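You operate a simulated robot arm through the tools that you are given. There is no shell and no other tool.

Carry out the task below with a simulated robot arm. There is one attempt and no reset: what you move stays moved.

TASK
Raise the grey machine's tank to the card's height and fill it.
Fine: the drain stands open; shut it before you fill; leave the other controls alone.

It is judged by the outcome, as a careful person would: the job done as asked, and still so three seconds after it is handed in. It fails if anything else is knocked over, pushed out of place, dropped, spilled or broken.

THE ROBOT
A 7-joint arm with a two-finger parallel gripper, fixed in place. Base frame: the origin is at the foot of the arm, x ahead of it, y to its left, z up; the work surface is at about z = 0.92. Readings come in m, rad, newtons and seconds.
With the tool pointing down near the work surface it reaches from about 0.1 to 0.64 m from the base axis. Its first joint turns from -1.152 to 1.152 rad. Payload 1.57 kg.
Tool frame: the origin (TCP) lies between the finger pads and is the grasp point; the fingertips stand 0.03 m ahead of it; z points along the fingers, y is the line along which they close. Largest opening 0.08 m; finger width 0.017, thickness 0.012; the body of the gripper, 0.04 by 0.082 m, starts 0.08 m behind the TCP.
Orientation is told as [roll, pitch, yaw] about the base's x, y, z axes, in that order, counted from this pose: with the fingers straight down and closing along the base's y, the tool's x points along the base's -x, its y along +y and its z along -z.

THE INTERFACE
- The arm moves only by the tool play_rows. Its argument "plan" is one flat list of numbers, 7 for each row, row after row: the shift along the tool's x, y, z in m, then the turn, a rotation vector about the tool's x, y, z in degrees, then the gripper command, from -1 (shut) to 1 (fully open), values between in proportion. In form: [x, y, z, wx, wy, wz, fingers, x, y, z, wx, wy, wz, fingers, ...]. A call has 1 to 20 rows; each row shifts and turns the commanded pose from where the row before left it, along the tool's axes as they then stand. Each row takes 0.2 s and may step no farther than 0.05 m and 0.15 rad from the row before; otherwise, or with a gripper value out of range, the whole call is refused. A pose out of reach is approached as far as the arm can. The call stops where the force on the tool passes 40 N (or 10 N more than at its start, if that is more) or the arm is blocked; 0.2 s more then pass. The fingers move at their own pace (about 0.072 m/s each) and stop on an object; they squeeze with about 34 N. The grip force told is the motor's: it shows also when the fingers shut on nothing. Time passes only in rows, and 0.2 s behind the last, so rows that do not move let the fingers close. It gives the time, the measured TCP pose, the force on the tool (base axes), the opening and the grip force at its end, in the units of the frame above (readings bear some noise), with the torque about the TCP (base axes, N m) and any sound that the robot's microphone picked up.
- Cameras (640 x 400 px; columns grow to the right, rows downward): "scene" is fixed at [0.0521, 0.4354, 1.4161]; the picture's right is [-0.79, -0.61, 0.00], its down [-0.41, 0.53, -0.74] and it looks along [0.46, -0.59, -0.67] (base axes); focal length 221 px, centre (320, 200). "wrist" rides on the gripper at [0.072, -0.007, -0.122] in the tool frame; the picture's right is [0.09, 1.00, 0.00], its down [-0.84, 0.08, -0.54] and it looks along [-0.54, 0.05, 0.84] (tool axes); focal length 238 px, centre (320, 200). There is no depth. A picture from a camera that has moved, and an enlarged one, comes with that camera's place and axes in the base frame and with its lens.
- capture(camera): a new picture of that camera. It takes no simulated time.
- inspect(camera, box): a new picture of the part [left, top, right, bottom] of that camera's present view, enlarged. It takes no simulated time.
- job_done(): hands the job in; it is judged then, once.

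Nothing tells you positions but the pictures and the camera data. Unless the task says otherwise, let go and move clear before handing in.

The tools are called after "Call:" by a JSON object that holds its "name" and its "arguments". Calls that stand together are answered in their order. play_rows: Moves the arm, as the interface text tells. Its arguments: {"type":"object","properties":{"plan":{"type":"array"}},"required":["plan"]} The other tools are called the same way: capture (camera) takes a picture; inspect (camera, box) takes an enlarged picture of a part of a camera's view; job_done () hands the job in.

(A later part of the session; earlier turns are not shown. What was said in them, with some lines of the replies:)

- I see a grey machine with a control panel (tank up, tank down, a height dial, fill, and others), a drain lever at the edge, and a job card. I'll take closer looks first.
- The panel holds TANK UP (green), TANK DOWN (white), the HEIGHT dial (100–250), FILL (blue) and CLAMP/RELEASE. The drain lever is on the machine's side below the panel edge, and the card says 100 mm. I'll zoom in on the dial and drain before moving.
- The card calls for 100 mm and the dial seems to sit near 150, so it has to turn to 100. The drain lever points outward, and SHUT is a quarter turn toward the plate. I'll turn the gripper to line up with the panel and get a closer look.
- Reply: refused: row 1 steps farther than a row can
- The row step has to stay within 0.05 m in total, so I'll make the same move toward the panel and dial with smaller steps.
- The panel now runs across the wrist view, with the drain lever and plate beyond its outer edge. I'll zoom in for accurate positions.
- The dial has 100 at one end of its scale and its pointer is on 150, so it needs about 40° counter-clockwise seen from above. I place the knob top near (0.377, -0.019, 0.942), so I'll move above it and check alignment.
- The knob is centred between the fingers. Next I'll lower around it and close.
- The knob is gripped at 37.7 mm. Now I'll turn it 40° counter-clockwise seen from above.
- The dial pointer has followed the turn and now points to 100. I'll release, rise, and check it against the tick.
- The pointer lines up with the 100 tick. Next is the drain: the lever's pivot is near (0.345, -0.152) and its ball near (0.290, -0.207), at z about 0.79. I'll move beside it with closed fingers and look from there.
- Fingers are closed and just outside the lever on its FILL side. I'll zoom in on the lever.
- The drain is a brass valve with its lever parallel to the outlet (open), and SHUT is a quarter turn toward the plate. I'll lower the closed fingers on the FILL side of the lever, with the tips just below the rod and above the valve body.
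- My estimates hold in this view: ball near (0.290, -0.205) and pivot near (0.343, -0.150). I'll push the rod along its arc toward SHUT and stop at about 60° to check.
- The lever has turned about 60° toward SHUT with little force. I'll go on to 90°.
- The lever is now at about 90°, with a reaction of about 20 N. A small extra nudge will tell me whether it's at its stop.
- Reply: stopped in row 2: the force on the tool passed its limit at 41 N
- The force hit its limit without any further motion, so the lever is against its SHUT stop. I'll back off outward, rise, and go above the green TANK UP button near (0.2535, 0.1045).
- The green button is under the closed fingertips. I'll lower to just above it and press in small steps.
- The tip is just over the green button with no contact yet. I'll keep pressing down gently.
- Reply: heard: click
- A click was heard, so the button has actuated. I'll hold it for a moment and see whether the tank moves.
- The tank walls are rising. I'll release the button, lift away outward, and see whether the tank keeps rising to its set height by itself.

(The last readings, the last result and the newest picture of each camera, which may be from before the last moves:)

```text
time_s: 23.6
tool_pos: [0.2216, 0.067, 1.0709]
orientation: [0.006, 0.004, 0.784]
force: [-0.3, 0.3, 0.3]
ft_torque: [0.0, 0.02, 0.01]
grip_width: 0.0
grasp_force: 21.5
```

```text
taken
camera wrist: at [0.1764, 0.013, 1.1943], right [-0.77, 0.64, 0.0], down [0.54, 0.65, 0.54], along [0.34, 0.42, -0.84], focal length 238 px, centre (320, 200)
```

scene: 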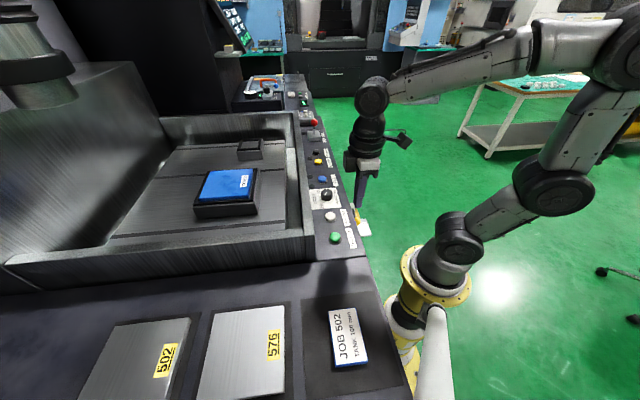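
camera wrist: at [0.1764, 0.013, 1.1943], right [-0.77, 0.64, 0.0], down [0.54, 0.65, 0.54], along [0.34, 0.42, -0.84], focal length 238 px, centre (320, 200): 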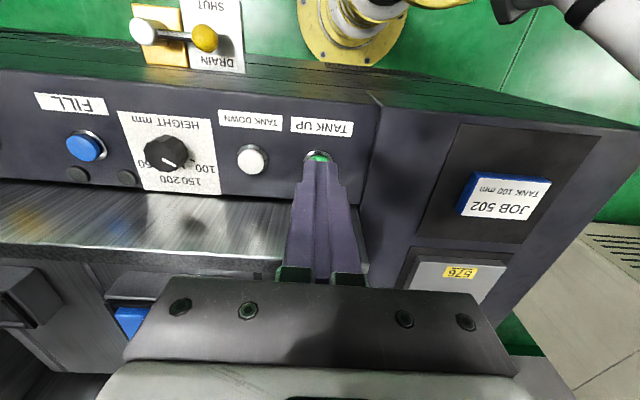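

The tank has risen well above where it was. I'll let a bit more time pass and compare, to know whether it has stopped.

Call:
{"name": "inspect", "arguments": {"camera": "scene", "box": [0, 90, 340, 300]}}

Call:
{"name": "play_rows", "arguments": {"plan": [0, 0, 0, 0, 0, 0, -1, 0, 0, 0, 0, 0, 0, -1, 0, 0, 0, 0, 0, 0, -1, 0, 0, 0, 0, 0, 0, -1]}}

Call:
{"name": "inspect", "arguments": {"camera": "scene", "box": [0, 90, 340, 300]}}

Call:
{"name": "inspect", "arguments": {"camera": "scene", "box": [280, 110, 380, 250]}}

Call:
{"name": "inspect", "arguments": {"camera": "wrist", "box": [0, 0, 320, 260]}}

```text
1.88 times, centred on (170, 195) of scene
camera zoom: at [0.0521, 0.4354, 1.4161], right [-0.79, -0.61, 0.0], down [-0.41, 0.53, -0.74], along [0.46, -0.59, -0.67], focal length 416 px, centre (602, 209)
```

zoom: 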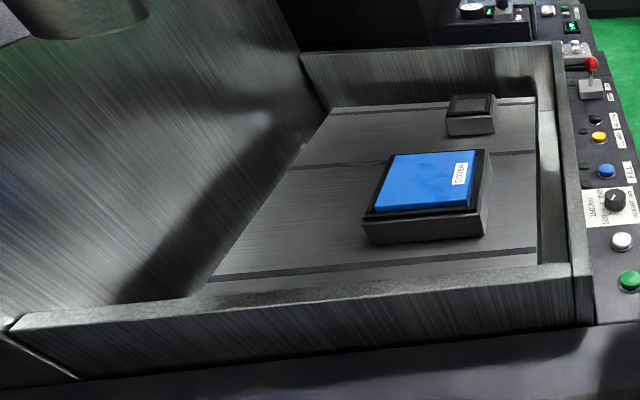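

```text
time_s: 24.6
tool_pos: [0.2206, 0.0674, 1.0715]
orientation: [0.004, 0.003, 0.785]
force: [-0.4, -0.2, 0.2]
ft_torque: [0.0, 0.0, 0.01]
grip_width: 0.0002
grasp_force: 21.2
```

```text
1.88 times, centred on (170, 195) of scene
camera zoom: at [0.0521, 0.4354, 1.4161], right [-0.79, -0.61, 0.0], down [-0.41, 0.53, -0.74], along [0.46, -0.59, -0.67], focal length 416 px, centre (602, 209)
```

zoom: 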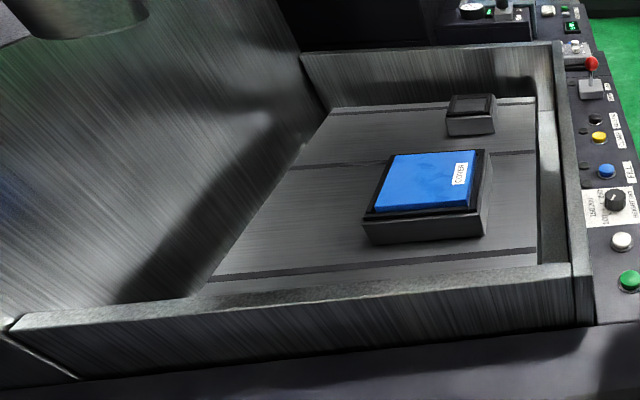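

```text
2.86 times, centred on (330, 180) of scene
camera zoom: at [0.0521, 0.4354, 1.4161], right [-0.79, -0.61, 0.0], down [-0.41, 0.53, -0.74], along [0.46, -0.59, -0.67], focal length 632 px, centre (291, 257)
```

zoom: 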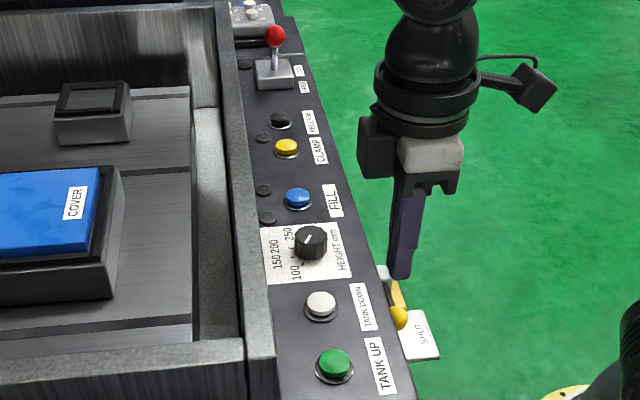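

```text
1.54 times, centred on (160, 130) of wrist
camera zoom: at [0.1764, 0.013, 1.1943], right [-0.77, 0.64, 0.0], down [0.54, 0.65, 0.54], along [0.34, 0.42, -0.84], focal length 367 px, centre (566, 308)
```

zoom: 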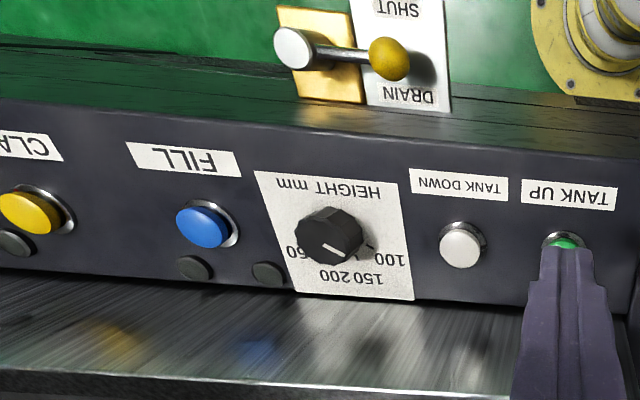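

The tank has stopped about 100 mm above the panel, matching the dial and card, and the drain lever is in SHUT. Next I'll go above the blue FILL button near (0.442, -0.087).

Call:
{"name": "play_rows", "arguments": {"plan": [0, -0.0379, -0.005, 0, 0, 0, -1, 0, -0.0379, -0.005, 0, 0, 0, -1, 0, -0.0379, 0, 0, 0, 0, -1, -0.01, -0.0379, 0, 0, 0, 0, -1, -0.01, -0.0379, 0, 0, 0, 0, -1, -0.01, -0.0379, 0, 0, 0, 0, -1, -0.0173, -0.0379, 0, 0, 0, 0, -1, 0, 0, 0, 0, 0, 0, -1]}}

Call:
{"name": "capture", "arguments": {"camera": "wrist"}}

Call:
{"name": "capture", "arguments": {"camera": "scene"}}

```text
time_s: 26.4
tool_pos: [0.4396, -0.0856, 1.0804]
orientation: [0.004, 0.003, 0.784]
force: [0.8, -0.5, 0.4]
ft_torque: [0.0, 0.01, -0.02]
grip_width: 0.0001
grasp_force: 21.6
```

```text
taken
camera wrist: at [0.3945, -0.1413, 1.2032], right [-0.77, 0.64, 0.0], down [0.54, 0.65, 0.54], along [0.34, 0.42, -0.84], focal length 238 px, centre (320, 200)
```

wrist: 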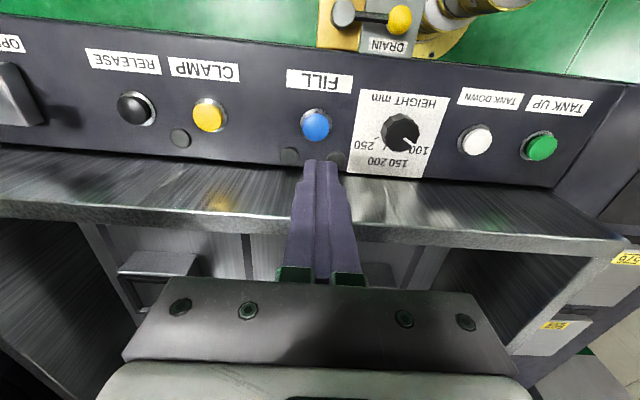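

```text
taken
```

scene: 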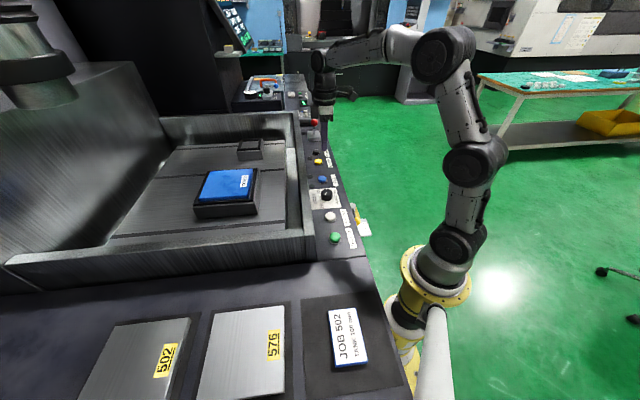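

FILL is just about 4 mm to one side of the fingertips. I'll correct that, lower, and press gently.

Call:
{"name": "play_rows", "arguments": {"plan": [0, -0.0045, 0.0276, 0, 0, 0, -1, 0, 0, 0.0276, 0, 0, 0, -1, 0, 0, 0.0276, 0, 0, 0, -1, 0, 0, 0.0236, 0, 0, 0, -1, 0, 0, 0, 0, 0, 0, -1]}}

Call:
{"name": "capture", "arguments": {"camera": "wrist"}}

Call:
{"name": "inspect", "arguments": {"camera": "scene", "box": [290, 100, 390, 250]}}

```text
time_s: 27.6
tool_pos: [0.4431, -0.0877, 0.9712]
orientation: [0.003, 0.003, 0.784]
force: [-0.1, 0.1, 0.2]
ft_torque: [0.02, 0.02, 0.02]
grip_width: 0.0001
grasp_force: 21.7
```

```text
taken
camera wrist: at [0.3979, -0.1433, 1.096], right [-0.77, 0.64, 0.0], down [0.54, 0.65, 0.54], along [0.34, 0.42, -0.84], focal length 238 px, centre (320, 200)
```

wrist: 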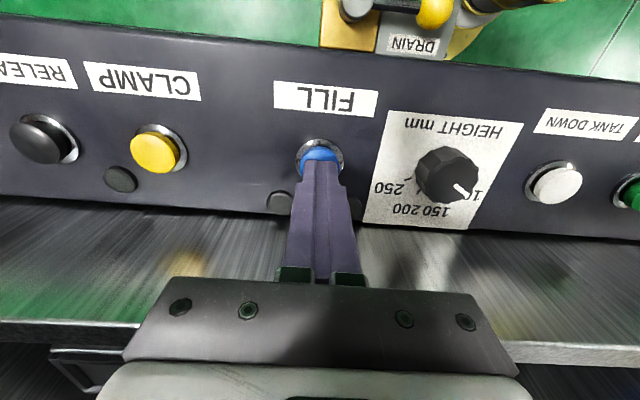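

```text
2.67 times, centred on (340, 175) of scene
camera zoom: at [0.0521, 0.4354, 1.4161], right [-0.79, -0.61, 0.0], down [-0.41, 0.53, -0.74], along [0.46, -0.59, -0.67], focal length 589 px, centre (267, 267)
```

zoom: 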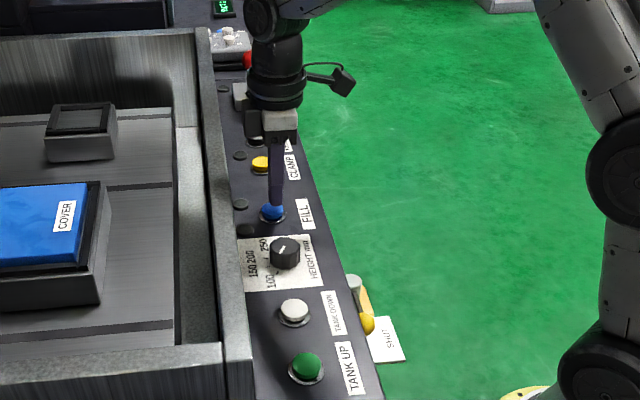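

The tip sits over FILL, and the neighbouring controls are clear. Pressing now in small steps.

Call:
{"name": "play_rows", "arguments": {"plan": [0, 0, 0.003, 0, 0, 0, -1, 0, 0, 0.003, 0, 0, 0, -1, 0, 0, 0.003, 0, 0, 0, -1, 0, 0, 0.002, 0, 0, 0, -1]}}

```text
time_s: 28.6
tool_pos: [0.4435, -0.0883, 0.9599]
orientation: [0.004, 0.001, 0.786]
force: [-0.1, 0.0, 1.9]
ft_torque: [-0.01, 0.04, 0.02]
grip_width: 0.0
grasp_force: 22.1
heard: click
```

FILL clicked. I'll release it, lift clear, and watch the tank.

Call:
{"name": "play_rows", "arguments": {"plan": [0, 0, -0.01, 0, 0, 0, -1, 0, 0, -0.03, 0, 0, 0, -1, 0.02, 0, -0.04, 0, 0, 0, -1, 0.03, 0, -0.03, 0, 0, 0, -1]}}

Call:
{"name": "capture", "arguments": {"camera": "scene"}}

Call:
{"name": "capture", "arguments": {"camera": "wrist"}}

```text
time_s: 29.6
tool_pos: [0.4074, -0.1214, 1.0732]
orientation: [0.005, 0.005, 0.785]
force: [0.3, -0.5, 0.1]
ft_torque: [0.0, -0.01, -0.01]
grip_width: 0.0
grasp_force: 21.0
```

```text
taken
```

scene: 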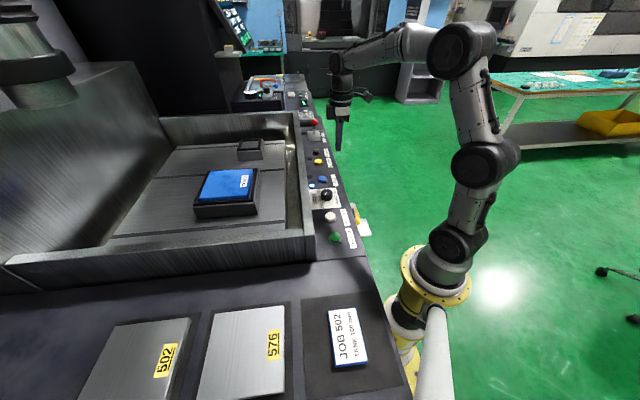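

```text
taken
camera wrist: at [0.3636, -0.177, 1.197], right [-0.77, 0.64, 0.0], down [0.54, 0.65, 0.54], along [0.34, 0.42, -0.84], focal length 238 px, centre (320, 200)
```

wrist: 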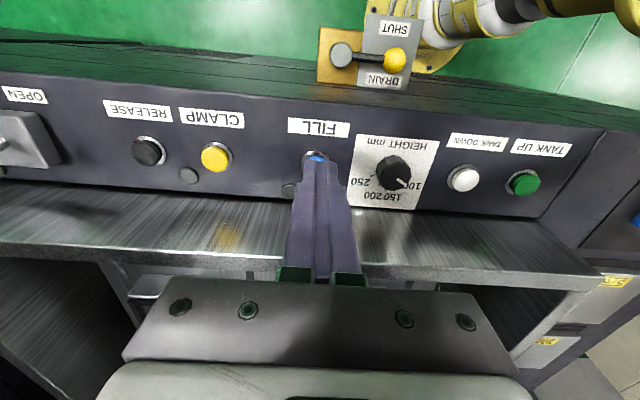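

No clear liquid is visible yet, so I'll wait a moment and look at the tank interior and the lamps.

Call:
{"name": "inspect", "arguments": {"camera": "scene", "box": [0, 90, 340, 300]}}

Call:
{"name": "play_rows", "arguments": {"plan": [0.02, 0, -0.03, 0, 0, 0, -1, 0, 0, 0, 0, 0, 0, -1, 0, 0, 0, 0, 0, 0, -1, 0, 0, 0, 0, 0, 0, -1, 0, 0, 0, 0, 0, 0, -1, 0, 0, 0, 0, 0, 0, -1]}}

Call:
{"name": "inspect", "arguments": {"camera": "scene", "box": [0, 90, 340, 300]}}

Call:
{"name": "inspect", "arguments": {"camera": "scene", "box": [280, 100, 390, 250]}}

```text
1.88 times, centred on (170, 195) of scene
camera zoom: at [0.0521, 0.4355, 1.4161], right [-0.79, -0.61, 0.0], down [-0.41, 0.53, -0.74], along [0.46, -0.59, -0.67], focal length 416 px, centre (602, 209)
```

zoom: 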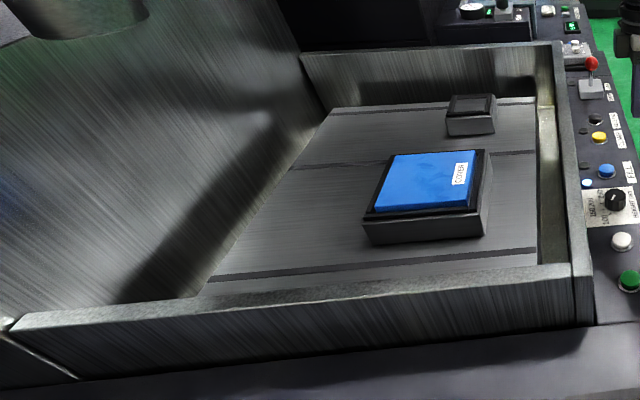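

```text
time_s: 31.0
tool_pos: [0.3943, -0.1368, 1.1025]
orientation: [0.004, 0.003, 0.784]
force: [0.7, 0.2, -0.9]
ft_torque: [0.01, -0.01, -0.01]
grip_width: 0.0002
grasp_force: 21.5
```

```text
1.88 times, centred on (170, 195) of scene
camera zoom: at [0.0521, 0.4354, 1.4161], right [-0.79, -0.61, 0.0], down [-0.41, 0.53, -0.74], along [0.46, -0.59, -0.67], focal length 416 px, centre (602, 209)
```

zoom: 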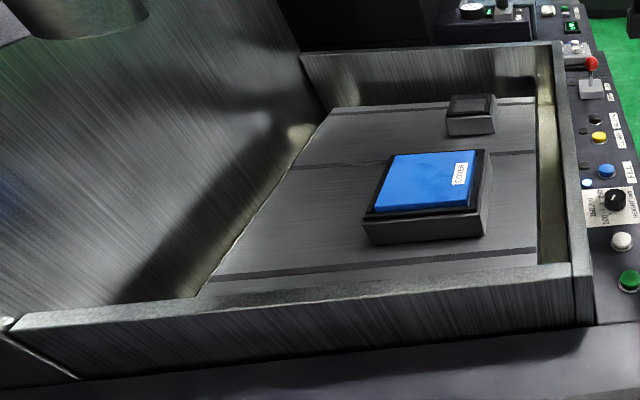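

```text
2.67 times, centred on (335, 175) of scene
camera zoom: at [0.0521, 0.4354, 1.4161], right [-0.79, -0.61, 0.0], down [-0.41, 0.53, -0.74], along [0.46, -0.59, -0.67], focal length 589 px, centre (280, 267)
```

zoom: 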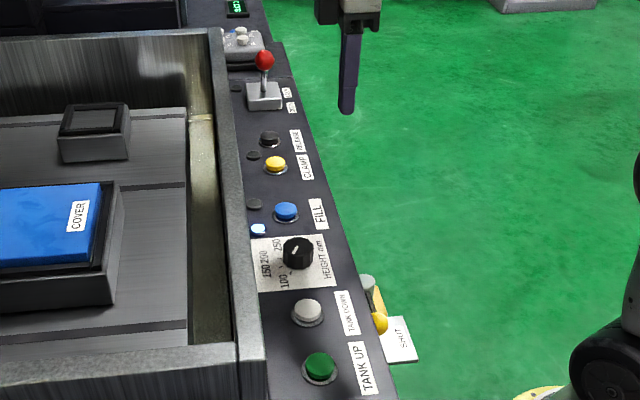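

The lamp by FILL is lit and liquid is rising in the gap around the table. I'll keep watching until it is full.

Call:
{"name": "play_rows", "arguments": {"plan": [0, 0, 0, 0, 0, 0, -1, 0, 0, 0, 0, 0, 0, -1, 0, 0, 0, 0, 0, 0, -1, 0, 0, 0, 0, 0, 0, -1, 0, 0, 0, 0, 0, 0, -1, 0, 0, 0, 0, 0, 0, -1, 0, 0, 0, 0, 0, 0, -1, 0, 0, 0, 0, 0, 0, -1, 0, 0, 0, 0, 0, 0, -1, 0, 0, 0, 0, 0, 0, -1]}}

Call:
{"name": "inspect", "arguments": {"camera": "scene", "box": [0, 90, 340, 300]}}

Call:
{"name": "inspect", "arguments": {"camera": "scene", "box": [280, 100, 390, 250]}}

```text
time_s: 33.2
tool_pos: [0.3942, -0.1374, 1.1017]
orientation: [0.002, 0.004, 0.786]
force: [0.1, 0.5, 0.8]
ft_torque: [-0.02, 0.01, 0.0]
grip_width: 0.0
grasp_force: 21.3
```

```text
1.88 times, centred on (170, 195) of scene
camera zoom: at [0.0521, 0.4354, 1.4161], right [-0.79, -0.61, 0.0], down [-0.41, 0.53, -0.74], along [0.46, -0.59, -0.67], focal length 416 px, centre (602, 209)
```

zoom: 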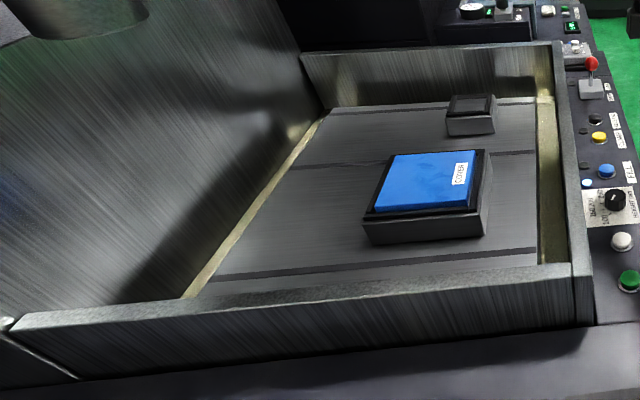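

```text
2.67 times, centred on (335, 175) of scene
camera zoom: at [0.0521, 0.4354, 1.4161], right [-0.79, -0.61, 0.0], down [-0.41, 0.53, -0.74], along [0.46, -0.59, -0.67], focal length 589 px, centre (280, 267)
```

zoom: 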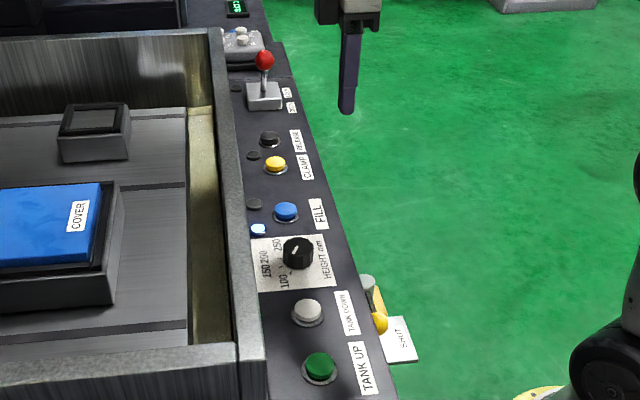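

Liquid is still rising and the drain stays shut. I'll keep waiting.

Call:
{"name": "play_rows", "arguments": {"plan": [0, 0, 0, 0, 0, 0, -1, 0, 0, 0, 0, 0, 0, -1, 0, 0, 0, 0, 0, 0, -1, 0, 0, 0, 0, 0, 0, -1, 0, 0, 0, 0, 0, 0, -1, 0, 0, 0, 0, 0, 0, -1, 0, 0, 0, 0, 0, 0, -1, 0, 0, 0, 0, 0, 0, -1, 0, 0, 0, 0, 0, 0, -1, 0, 0, 0, 0, 0, 0, -1]}}

Call:
{"name": "inspect", "arguments": {"camera": "scene", "box": [0, 90, 340, 300]}}

Call:
{"name": "inspect", "arguments": {"camera": "scene", "box": [280, 100, 390, 250]}}

```text
time_s: 35.4
tool_pos: [0.3942, -0.1372, 1.1031]
orientation: [0.004, 0.004, 0.785]
force: [-0.3, 0.2, -0.8]
ft_torque: [0.02, -0.02, 0.0]
grip_width: 0.0
grasp_force: 21.4
```

```text
1.88 times, centred on (170, 195) of scene
camera zoom: at [0.0521, 0.4354, 1.4161], right [-0.79, -0.61, 0.0], down [-0.41, 0.53, -0.74], along [0.46, -0.59, -0.67], focal length 416 px, centre (602, 209)
```

zoom: 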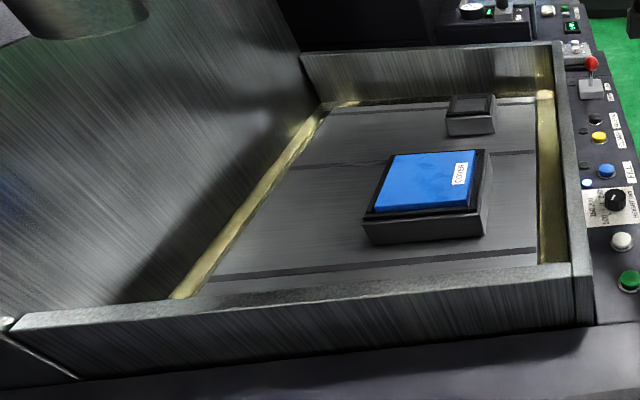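

```text
2.67 times, centred on (335, 175) of scene
camera zoom: at [0.0521, 0.4354, 1.4161], right [-0.79, -0.61, 0.0], down [-0.41, 0.53, -0.74], along [0.46, -0.59, -0.67], focal length 589 px, centre (280, 267)
```

zoom: 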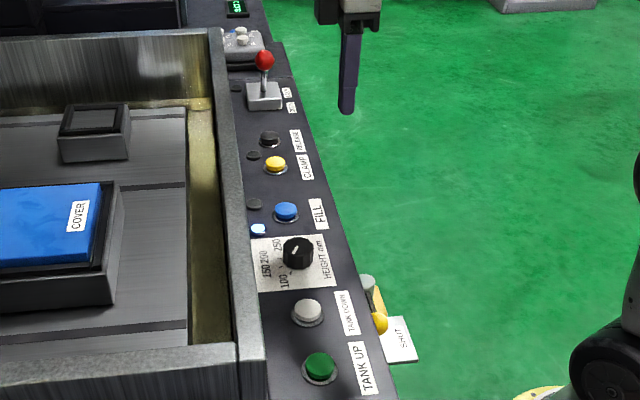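

The level is steadily rising. I'll go on waiting and checking.

Call:
{"name": "play_rows", "arguments": {"plan": [0, 0, 0, 0, 0, 0, -1, 0, 0, 0, 0, 0, 0, -1, 0, 0, 0, 0, 0, 0, -1, 0, 0, 0, 0, 0, 0, -1, 0, 0, 0, 0, 0, 0, -1, 0, 0, 0, 0, 0, 0, -1, 0, 0, 0, 0, 0, 0, -1, 0, 0, 0, 0, 0, 0, -1, 0, 0, 0, 0, 0, 0, -1, 0, 0, 0, 0, 0, 0, -1, 0, 0, 0, 0, 0, 0, -1, 0, 0, 0, 0, 0, 0, -1, 0, 0, 0, 0, 0, 0, -1, 0, 0, 0, 0, 0, 0, -1, 0, 0, 0, 0, 0, 0, -1]}}

Call:
{"name": "inspect", "arguments": {"camera": "scene", "box": [0, 90, 340, 300]}}

Call:
{"name": "inspect", "arguments": {"camera": "scene", "box": [280, 100, 390, 250]}}

```text
time_s: 38.6
tool_pos: [0.3954, -0.136, 1.1011]
orientation: [0.004, 0.003, 0.785]
force: [-0.3, -0.2, -0.8]
ft_torque: [-0.01, -0.02, 0.01]
grip_width: 0.0001
grasp_force: 20.9
```

```text
1.88 times, centred on (170, 195) of scene
camera zoom: at [0.0521, 0.4354, 1.4161], right [-0.79, -0.61, 0.0], down [-0.41, 0.53, -0.74], along [0.46, -0.59, -0.67], focal length 416 px, centre (602, 209)
```

zoom: 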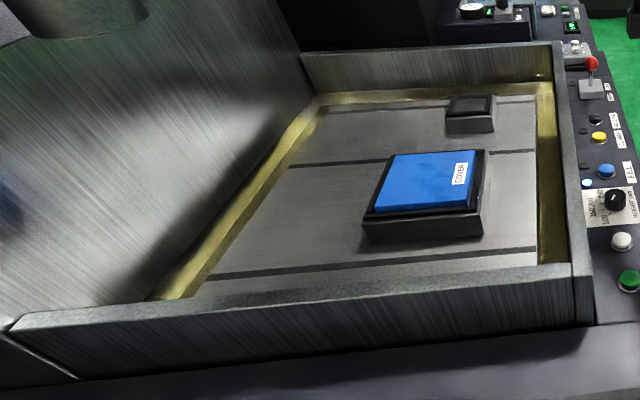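

```text
2.67 times, centred on (335, 175) of scene
camera zoom: at [0.0521, 0.4354, 1.4161], right [-0.79, -0.61, 0.0], down [-0.41, 0.53, -0.74], along [0.46, -0.59, -0.67], focal length 589 px, centre (280, 267)
```

zoom: 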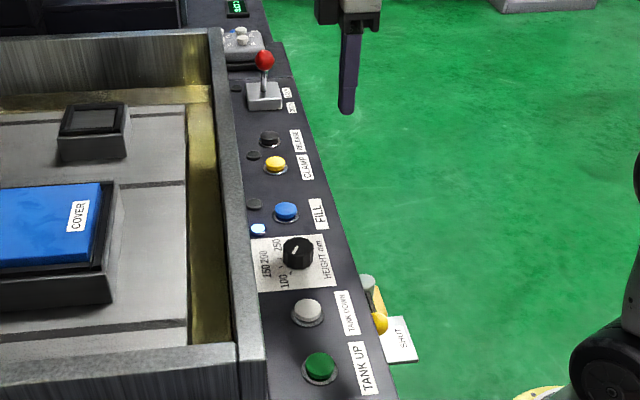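

Liquid now covers the table and is still climbing. I'll keep watching for it to stop below the rim.

Call:
{"name": "play_rows", "arguments": {"plan": [0, 0, 0, 0, 0, 0, -1, 0, 0, 0, 0, 0, 0, -1, 0, 0, 0, 0, 0, 0, -1, 0, 0, 0, 0, 0, 0, -1, 0, 0, 0, 0, 0, 0, -1, 0, 0, 0, 0, 0, 0, -1, 0, 0, 0, 0, 0, 0, -1, 0, 0, 0, 0, 0, 0, -1, 0, 0, 0, 0, 0, 0, -1, 0, 0, 0, 0, 0, 0, -1, 0, 0, 0, 0, 0, 0, -1, 0, 0, 0, 0, 0, 0, -1]}}

Call:
{"name": "inspect", "arguments": {"camera": "scene", "box": [0, 90, 340, 300]}}

Call:
{"name": "inspect", "arguments": {"camera": "scene", "box": [280, 100, 390, 250]}}

```text
time_s: 41.2
tool_pos: [0.3944, -0.1368, 1.1001]
orientation: [0.003, 0.002, 0.786]
force: [-0.3, 0.1, -0.2]
ft_torque: [0.03, 0.02, 0.02]
grip_width: 0.0
grasp_force: 21.7
```

```text
1.88 times, centred on (170, 195) of scene
camera zoom: at [0.0521, 0.4354, 1.4161], right [-0.79, -0.61, 0.0], down [-0.41, 0.53, -0.74], along [0.46, -0.59, -0.67], focal length 416 px, centre (602, 209)
```

zoom: 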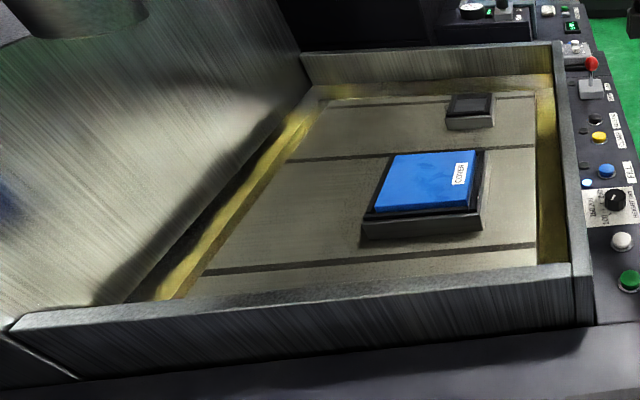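

```text
2.67 times, centred on (335, 175) of scene
camera zoom: at [0.0521, 0.4354, 1.4161], right [-0.79, -0.61, 0.0], down [-0.41, 0.53, -0.74], along [0.46, -0.59, -0.67], focal length 589 px, centre (280, 267)
```

zoom: 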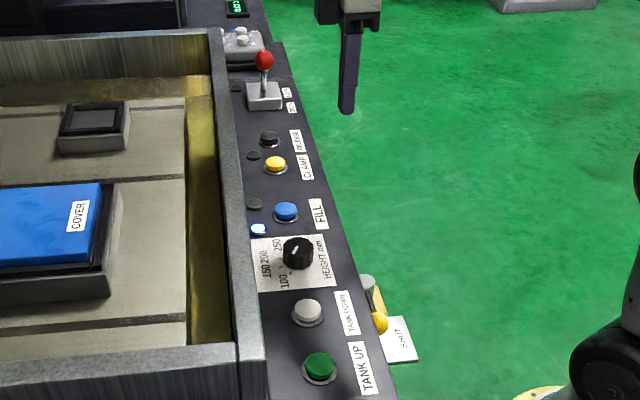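

The level is partway up the workpiece block and still rising. More waiting.

Call:
{"name": "play_rows", "arguments": {"plan": [0, 0, 0, 0, 0, 0, -1, 0, 0, 0, 0, 0, 0, -1, 0, 0, 0, 0, 0, 0, -1, 0, 0, 0, 0, 0, 0, -1, 0, 0, 0, 0, 0, 0, -1, 0, 0, 0, 0, 0, 0, -1, 0, 0, 0, 0, 0, 0, -1, 0, 0, 0, 0, 0, 0, -1, 0, 0, 0, 0, 0, 0, -1, 0, 0, 0, 0, 0, 0, -1, 0, 0, 0, 0, 0, 0, -1, 0, 0, 0, 0, 0, 0, -1, 0, 0, 0, 0, 0, 0, -1, 0, 0, 0, 0, 0, 0, -1, 0, 0, 0, 0, 0, 0, -1]}}

Call:
{"name": "inspect", "arguments": {"camera": "scene", "box": [0, 90, 340, 300]}}

Call:
{"name": "inspect", "arguments": {"camera": "scene", "box": [280, 100, 390, 250]}}

```text
time_s: 44.4
tool_pos: [0.3945, -0.1356, 1.1019]
orientation: [0.003, 0.003, 0.784]
force: [-0.2, 0.8, 0.7]
ft_torque: [-0.02, -0.02, 0.0]
grip_width: 0.0
grasp_force: 21.8
```

```text
1.88 times, centred on (170, 195) of scene
camera zoom: at [0.0521, 0.4354, 1.4161], right [-0.79, -0.61, 0.0], down [-0.41, 0.53, -0.74], along [0.46, -0.59, -0.67], focal length 416 px, centre (602, 209)
```

zoom: 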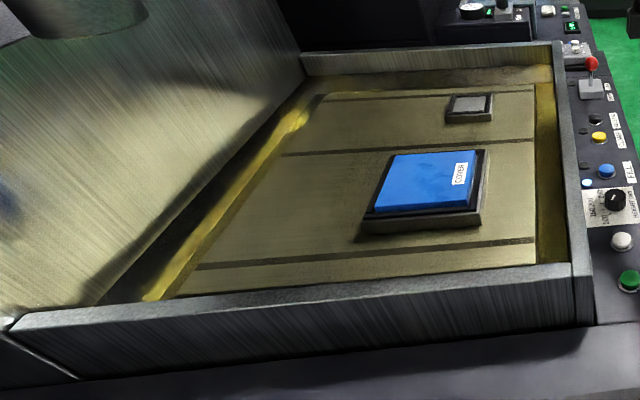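

```text
2.67 times, centred on (335, 175) of scene
camera zoom: at [0.0521, 0.4354, 1.4161], right [-0.79, -0.61, 0.0], down [-0.41, 0.53, -0.74], along [0.46, -0.59, -0.67], focal length 589 px, centre (280, 267)
```

zoom: 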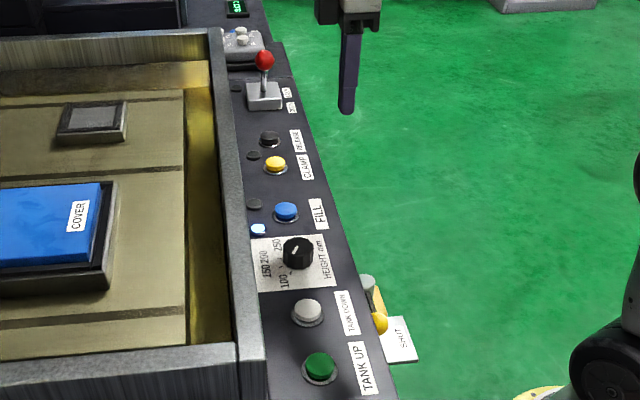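

The tank is filling evenly and everything else is unchanged. I'll keep waiting.

Call:
{"name": "play_rows", "arguments": {"plan": [0, 0, 0, 0, 0, 0, -1, 0, 0, 0, 0, 0, 0, -1, 0, 0, 0, 0, 0, 0, -1, 0, 0, 0, 0, 0, 0, -1, 0, 0, 0, 0, 0, 0, -1, 0, 0, 0, 0, 0, 0, -1, 0, 0, 0, 0, 0, 0, -1, 0, 0, 0, 0, 0, 0, -1, 0, 0, 0, 0, 0, 0, -1, 0, 0, 0, 0, 0, 0, -1, 0, 0, 0, 0, 0, 0, -1, 0, 0, 0, 0, 0, 0, -1]}}

Call:
{"name": "inspect", "arguments": {"camera": "scene", "box": [0, 90, 340, 300]}}

Call:
{"name": "inspect", "arguments": {"camera": "scene", "box": [280, 100, 390, 250]}}

```text
time_s: 47.0
tool_pos: [0.3939, -0.1372, 1.102]
orientation: [0.003, 0.002, 0.785]
force: [0.3, 0.0, -0.4]
ft_torque: [0.0, 0.02, 0.01]
grip_width: 0.0001
grasp_force: 21.4
```

```text
1.88 times, centred on (170, 195) of scene
camera zoom: at [0.0521, 0.4354, 1.4161], right [-0.79, -0.61, 0.0], down [-0.41, 0.53, -0.74], along [0.46, -0.59, -0.67], focal length 416 px, centre (602, 209)
```

zoom: 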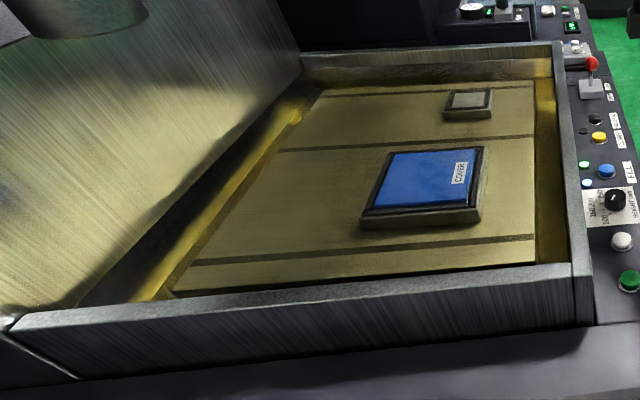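

```text
2.67 times, centred on (335, 175) of scene
camera zoom: at [0.0521, 0.4354, 1.4161], right [-0.79, -0.61, 0.0], down [-0.41, 0.53, -0.74], along [0.46, -0.59, -0.67], focal length 589 px, centre (280, 267)
```

zoom: 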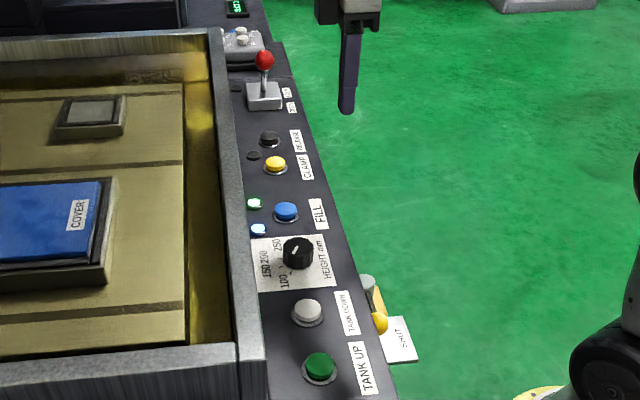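

A second, green lamp is now lit by FILL, probably meaning the level is reached, and the cover is submerged. I'll check whether the level settles.

Call:
{"name": "play_rows", "arguments": {"plan": [0, 0, 0, 0, 0, 0, -1, 0, 0, 0, 0, 0, 0, -1, 0, 0, 0, 0, 0, 0, -1, 0, 0, 0, 0, 0, 0, -1, 0, 0, 0, 0, 0, 0, -1, 0, 0, 0, 0, 0, 0, -1, 0, 0, 0, 0, 0, 0, -1, 0, 0, 0, 0, 0, 0, -1]}}

Call:
{"name": "inspect", "arguments": {"camera": "scene", "box": [0, 90, 340, 300]}}

Call:
{"name": "inspect", "arguments": {"camera": "scene", "box": [280, 100, 390, 250]}}

```text
time_s: 48.8
tool_pos: [0.3938, -0.1372, 1.1013]
orientation: [0.003, 0.004, 0.785]
force: [0.1, -1.4, 0.8]
ft_torque: [-0.01, 0.02, 0.0]
grip_width: 0.0
grasp_force: 21.3
```

```text
1.88 times, centred on (170, 195) of scene
camera zoom: at [0.0521, 0.4354, 1.4161], right [-0.79, -0.61, 0.0], down [-0.41, 0.53, -0.74], along [0.46, -0.59, -0.67], focal length 416 px, centre (602, 209)
```

zoom: 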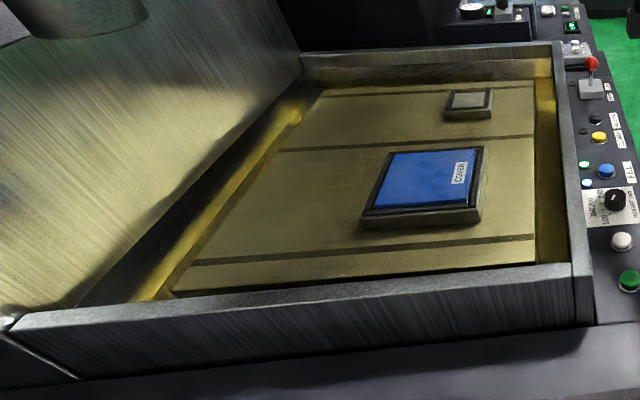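

```text
2.67 times, centred on (335, 175) of scene
camera zoom: at [0.0521, 0.4354, 1.4161], right [-0.79, -0.61, 0.0], down [-0.41, 0.53, -0.74], along [0.46, -0.59, -0.67], focal length 589 px, centre (280, 267)
```

zoom: 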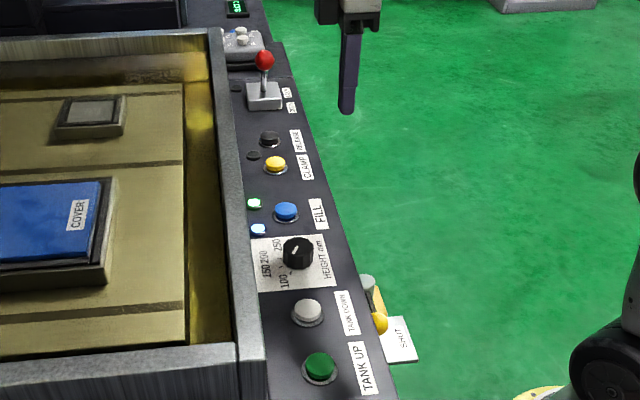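

The level has settled below the rim with the full lamp on. I'll raise the arm clear and check the drain and surroundings once more.

Call:
{"name": "play_rows", "arguments": {"plan": [0.02, 0, -0.03, 0, 0, 0, -1, 0.02, 0, -0.03, 0, 0, 0, -1, 0.02, 0, -0.03, 0, 0, 0, -1, 0, 0, -0.03, 0, 0, 0, 0, 0, 0, 0, 0, 0, 0, 0]}}

Call:
{"name": "capture", "arguments": {"camera": "wrist"}}

Call:
{"name": "capture", "arguments": {"camera": "scene"}}

Call:
{"name": "inspect", "arguments": {"camera": "wrist", "box": [280, 60, 520, 220]}}

```text
time_s: 50.0
tool_pos: [0.3525, -0.1791, 1.2226]
orientation: [0.003, 0.003, 0.786]
force: [0.8, -0.1, -0.1]
ft_torque: [0.06, 0.0, 0.06]
grip_width: 0.0399
grasp_force: 0.1
```

```text
taken
camera wrist: at [0.3078, -0.2347, 1.3448], right [-0.77, 0.64, 0.0], down [0.54, 0.65, 0.54], along [0.34, 0.42, -0.84], focal length 238 px, centre (320, 200)
```

wrist: 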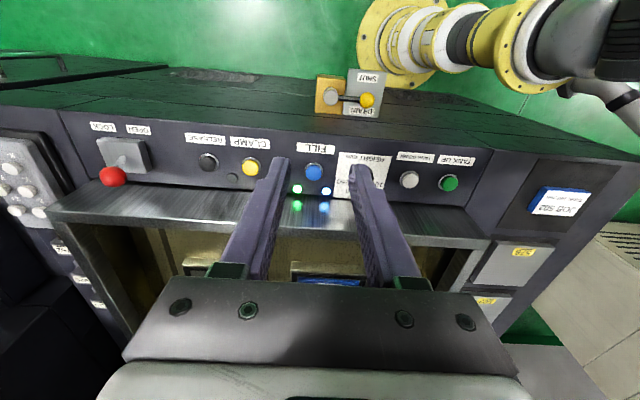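

```text
taken
```

scene: 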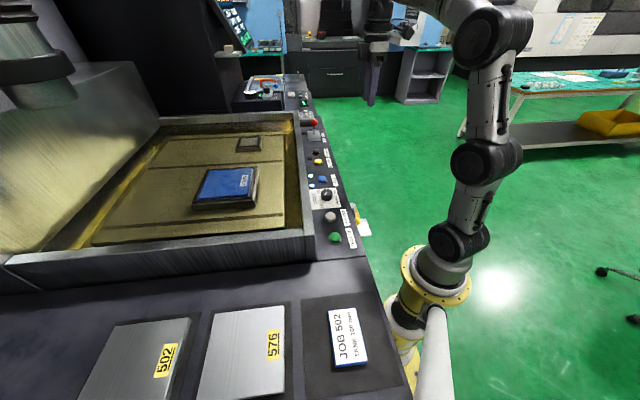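

```text
2.50 times, centred on (400, 140) of wrist
camera zoom: at [0.3078, -0.2347, 1.3448], right [-0.77, 0.64, 0.0], down [0.54, 0.65, 0.54], along [0.34, 0.42, -0.84], focal length 596 px, centre (120, 350)
```

zoom: 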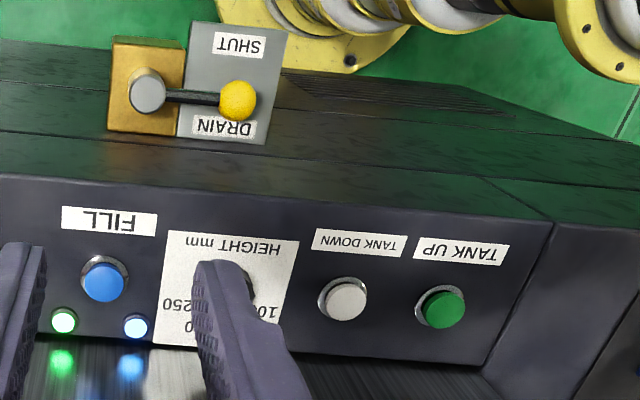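

The tank stands at 100 mm and is filled, with the level steady and the full lamp lit. The drain lever is at SHUT, the other controls are untouched, and the arm is clear. I'm handing the job in.

Call:
{"name": "job_done", "arguments": {}}

```text
The job is handed in.
```

The grey machine's tank is raised to the card's 100 mm and filled, and the job is handed in. I don't have the judge's result.

- **Height:** the dial was on 150, so I turned it to 100 and pressed TANK UP. The tank stopped by itself, about 100 mm above the panel as measured from the pictures.
- **Drain:** I pushed the lever a quarter turn to SHUT, until it met its stop, before filling.
- **Fill:** I pressed FILL once. The liquid rose for about 18 seconds and settled below the rim, covering the part marked COVER. The green and blue lamps beside FILL were both lit at the end; I took the green one to mean full.

I touched no other controls. I saw no spill in the last pictures, and the arm is clear of the machine.
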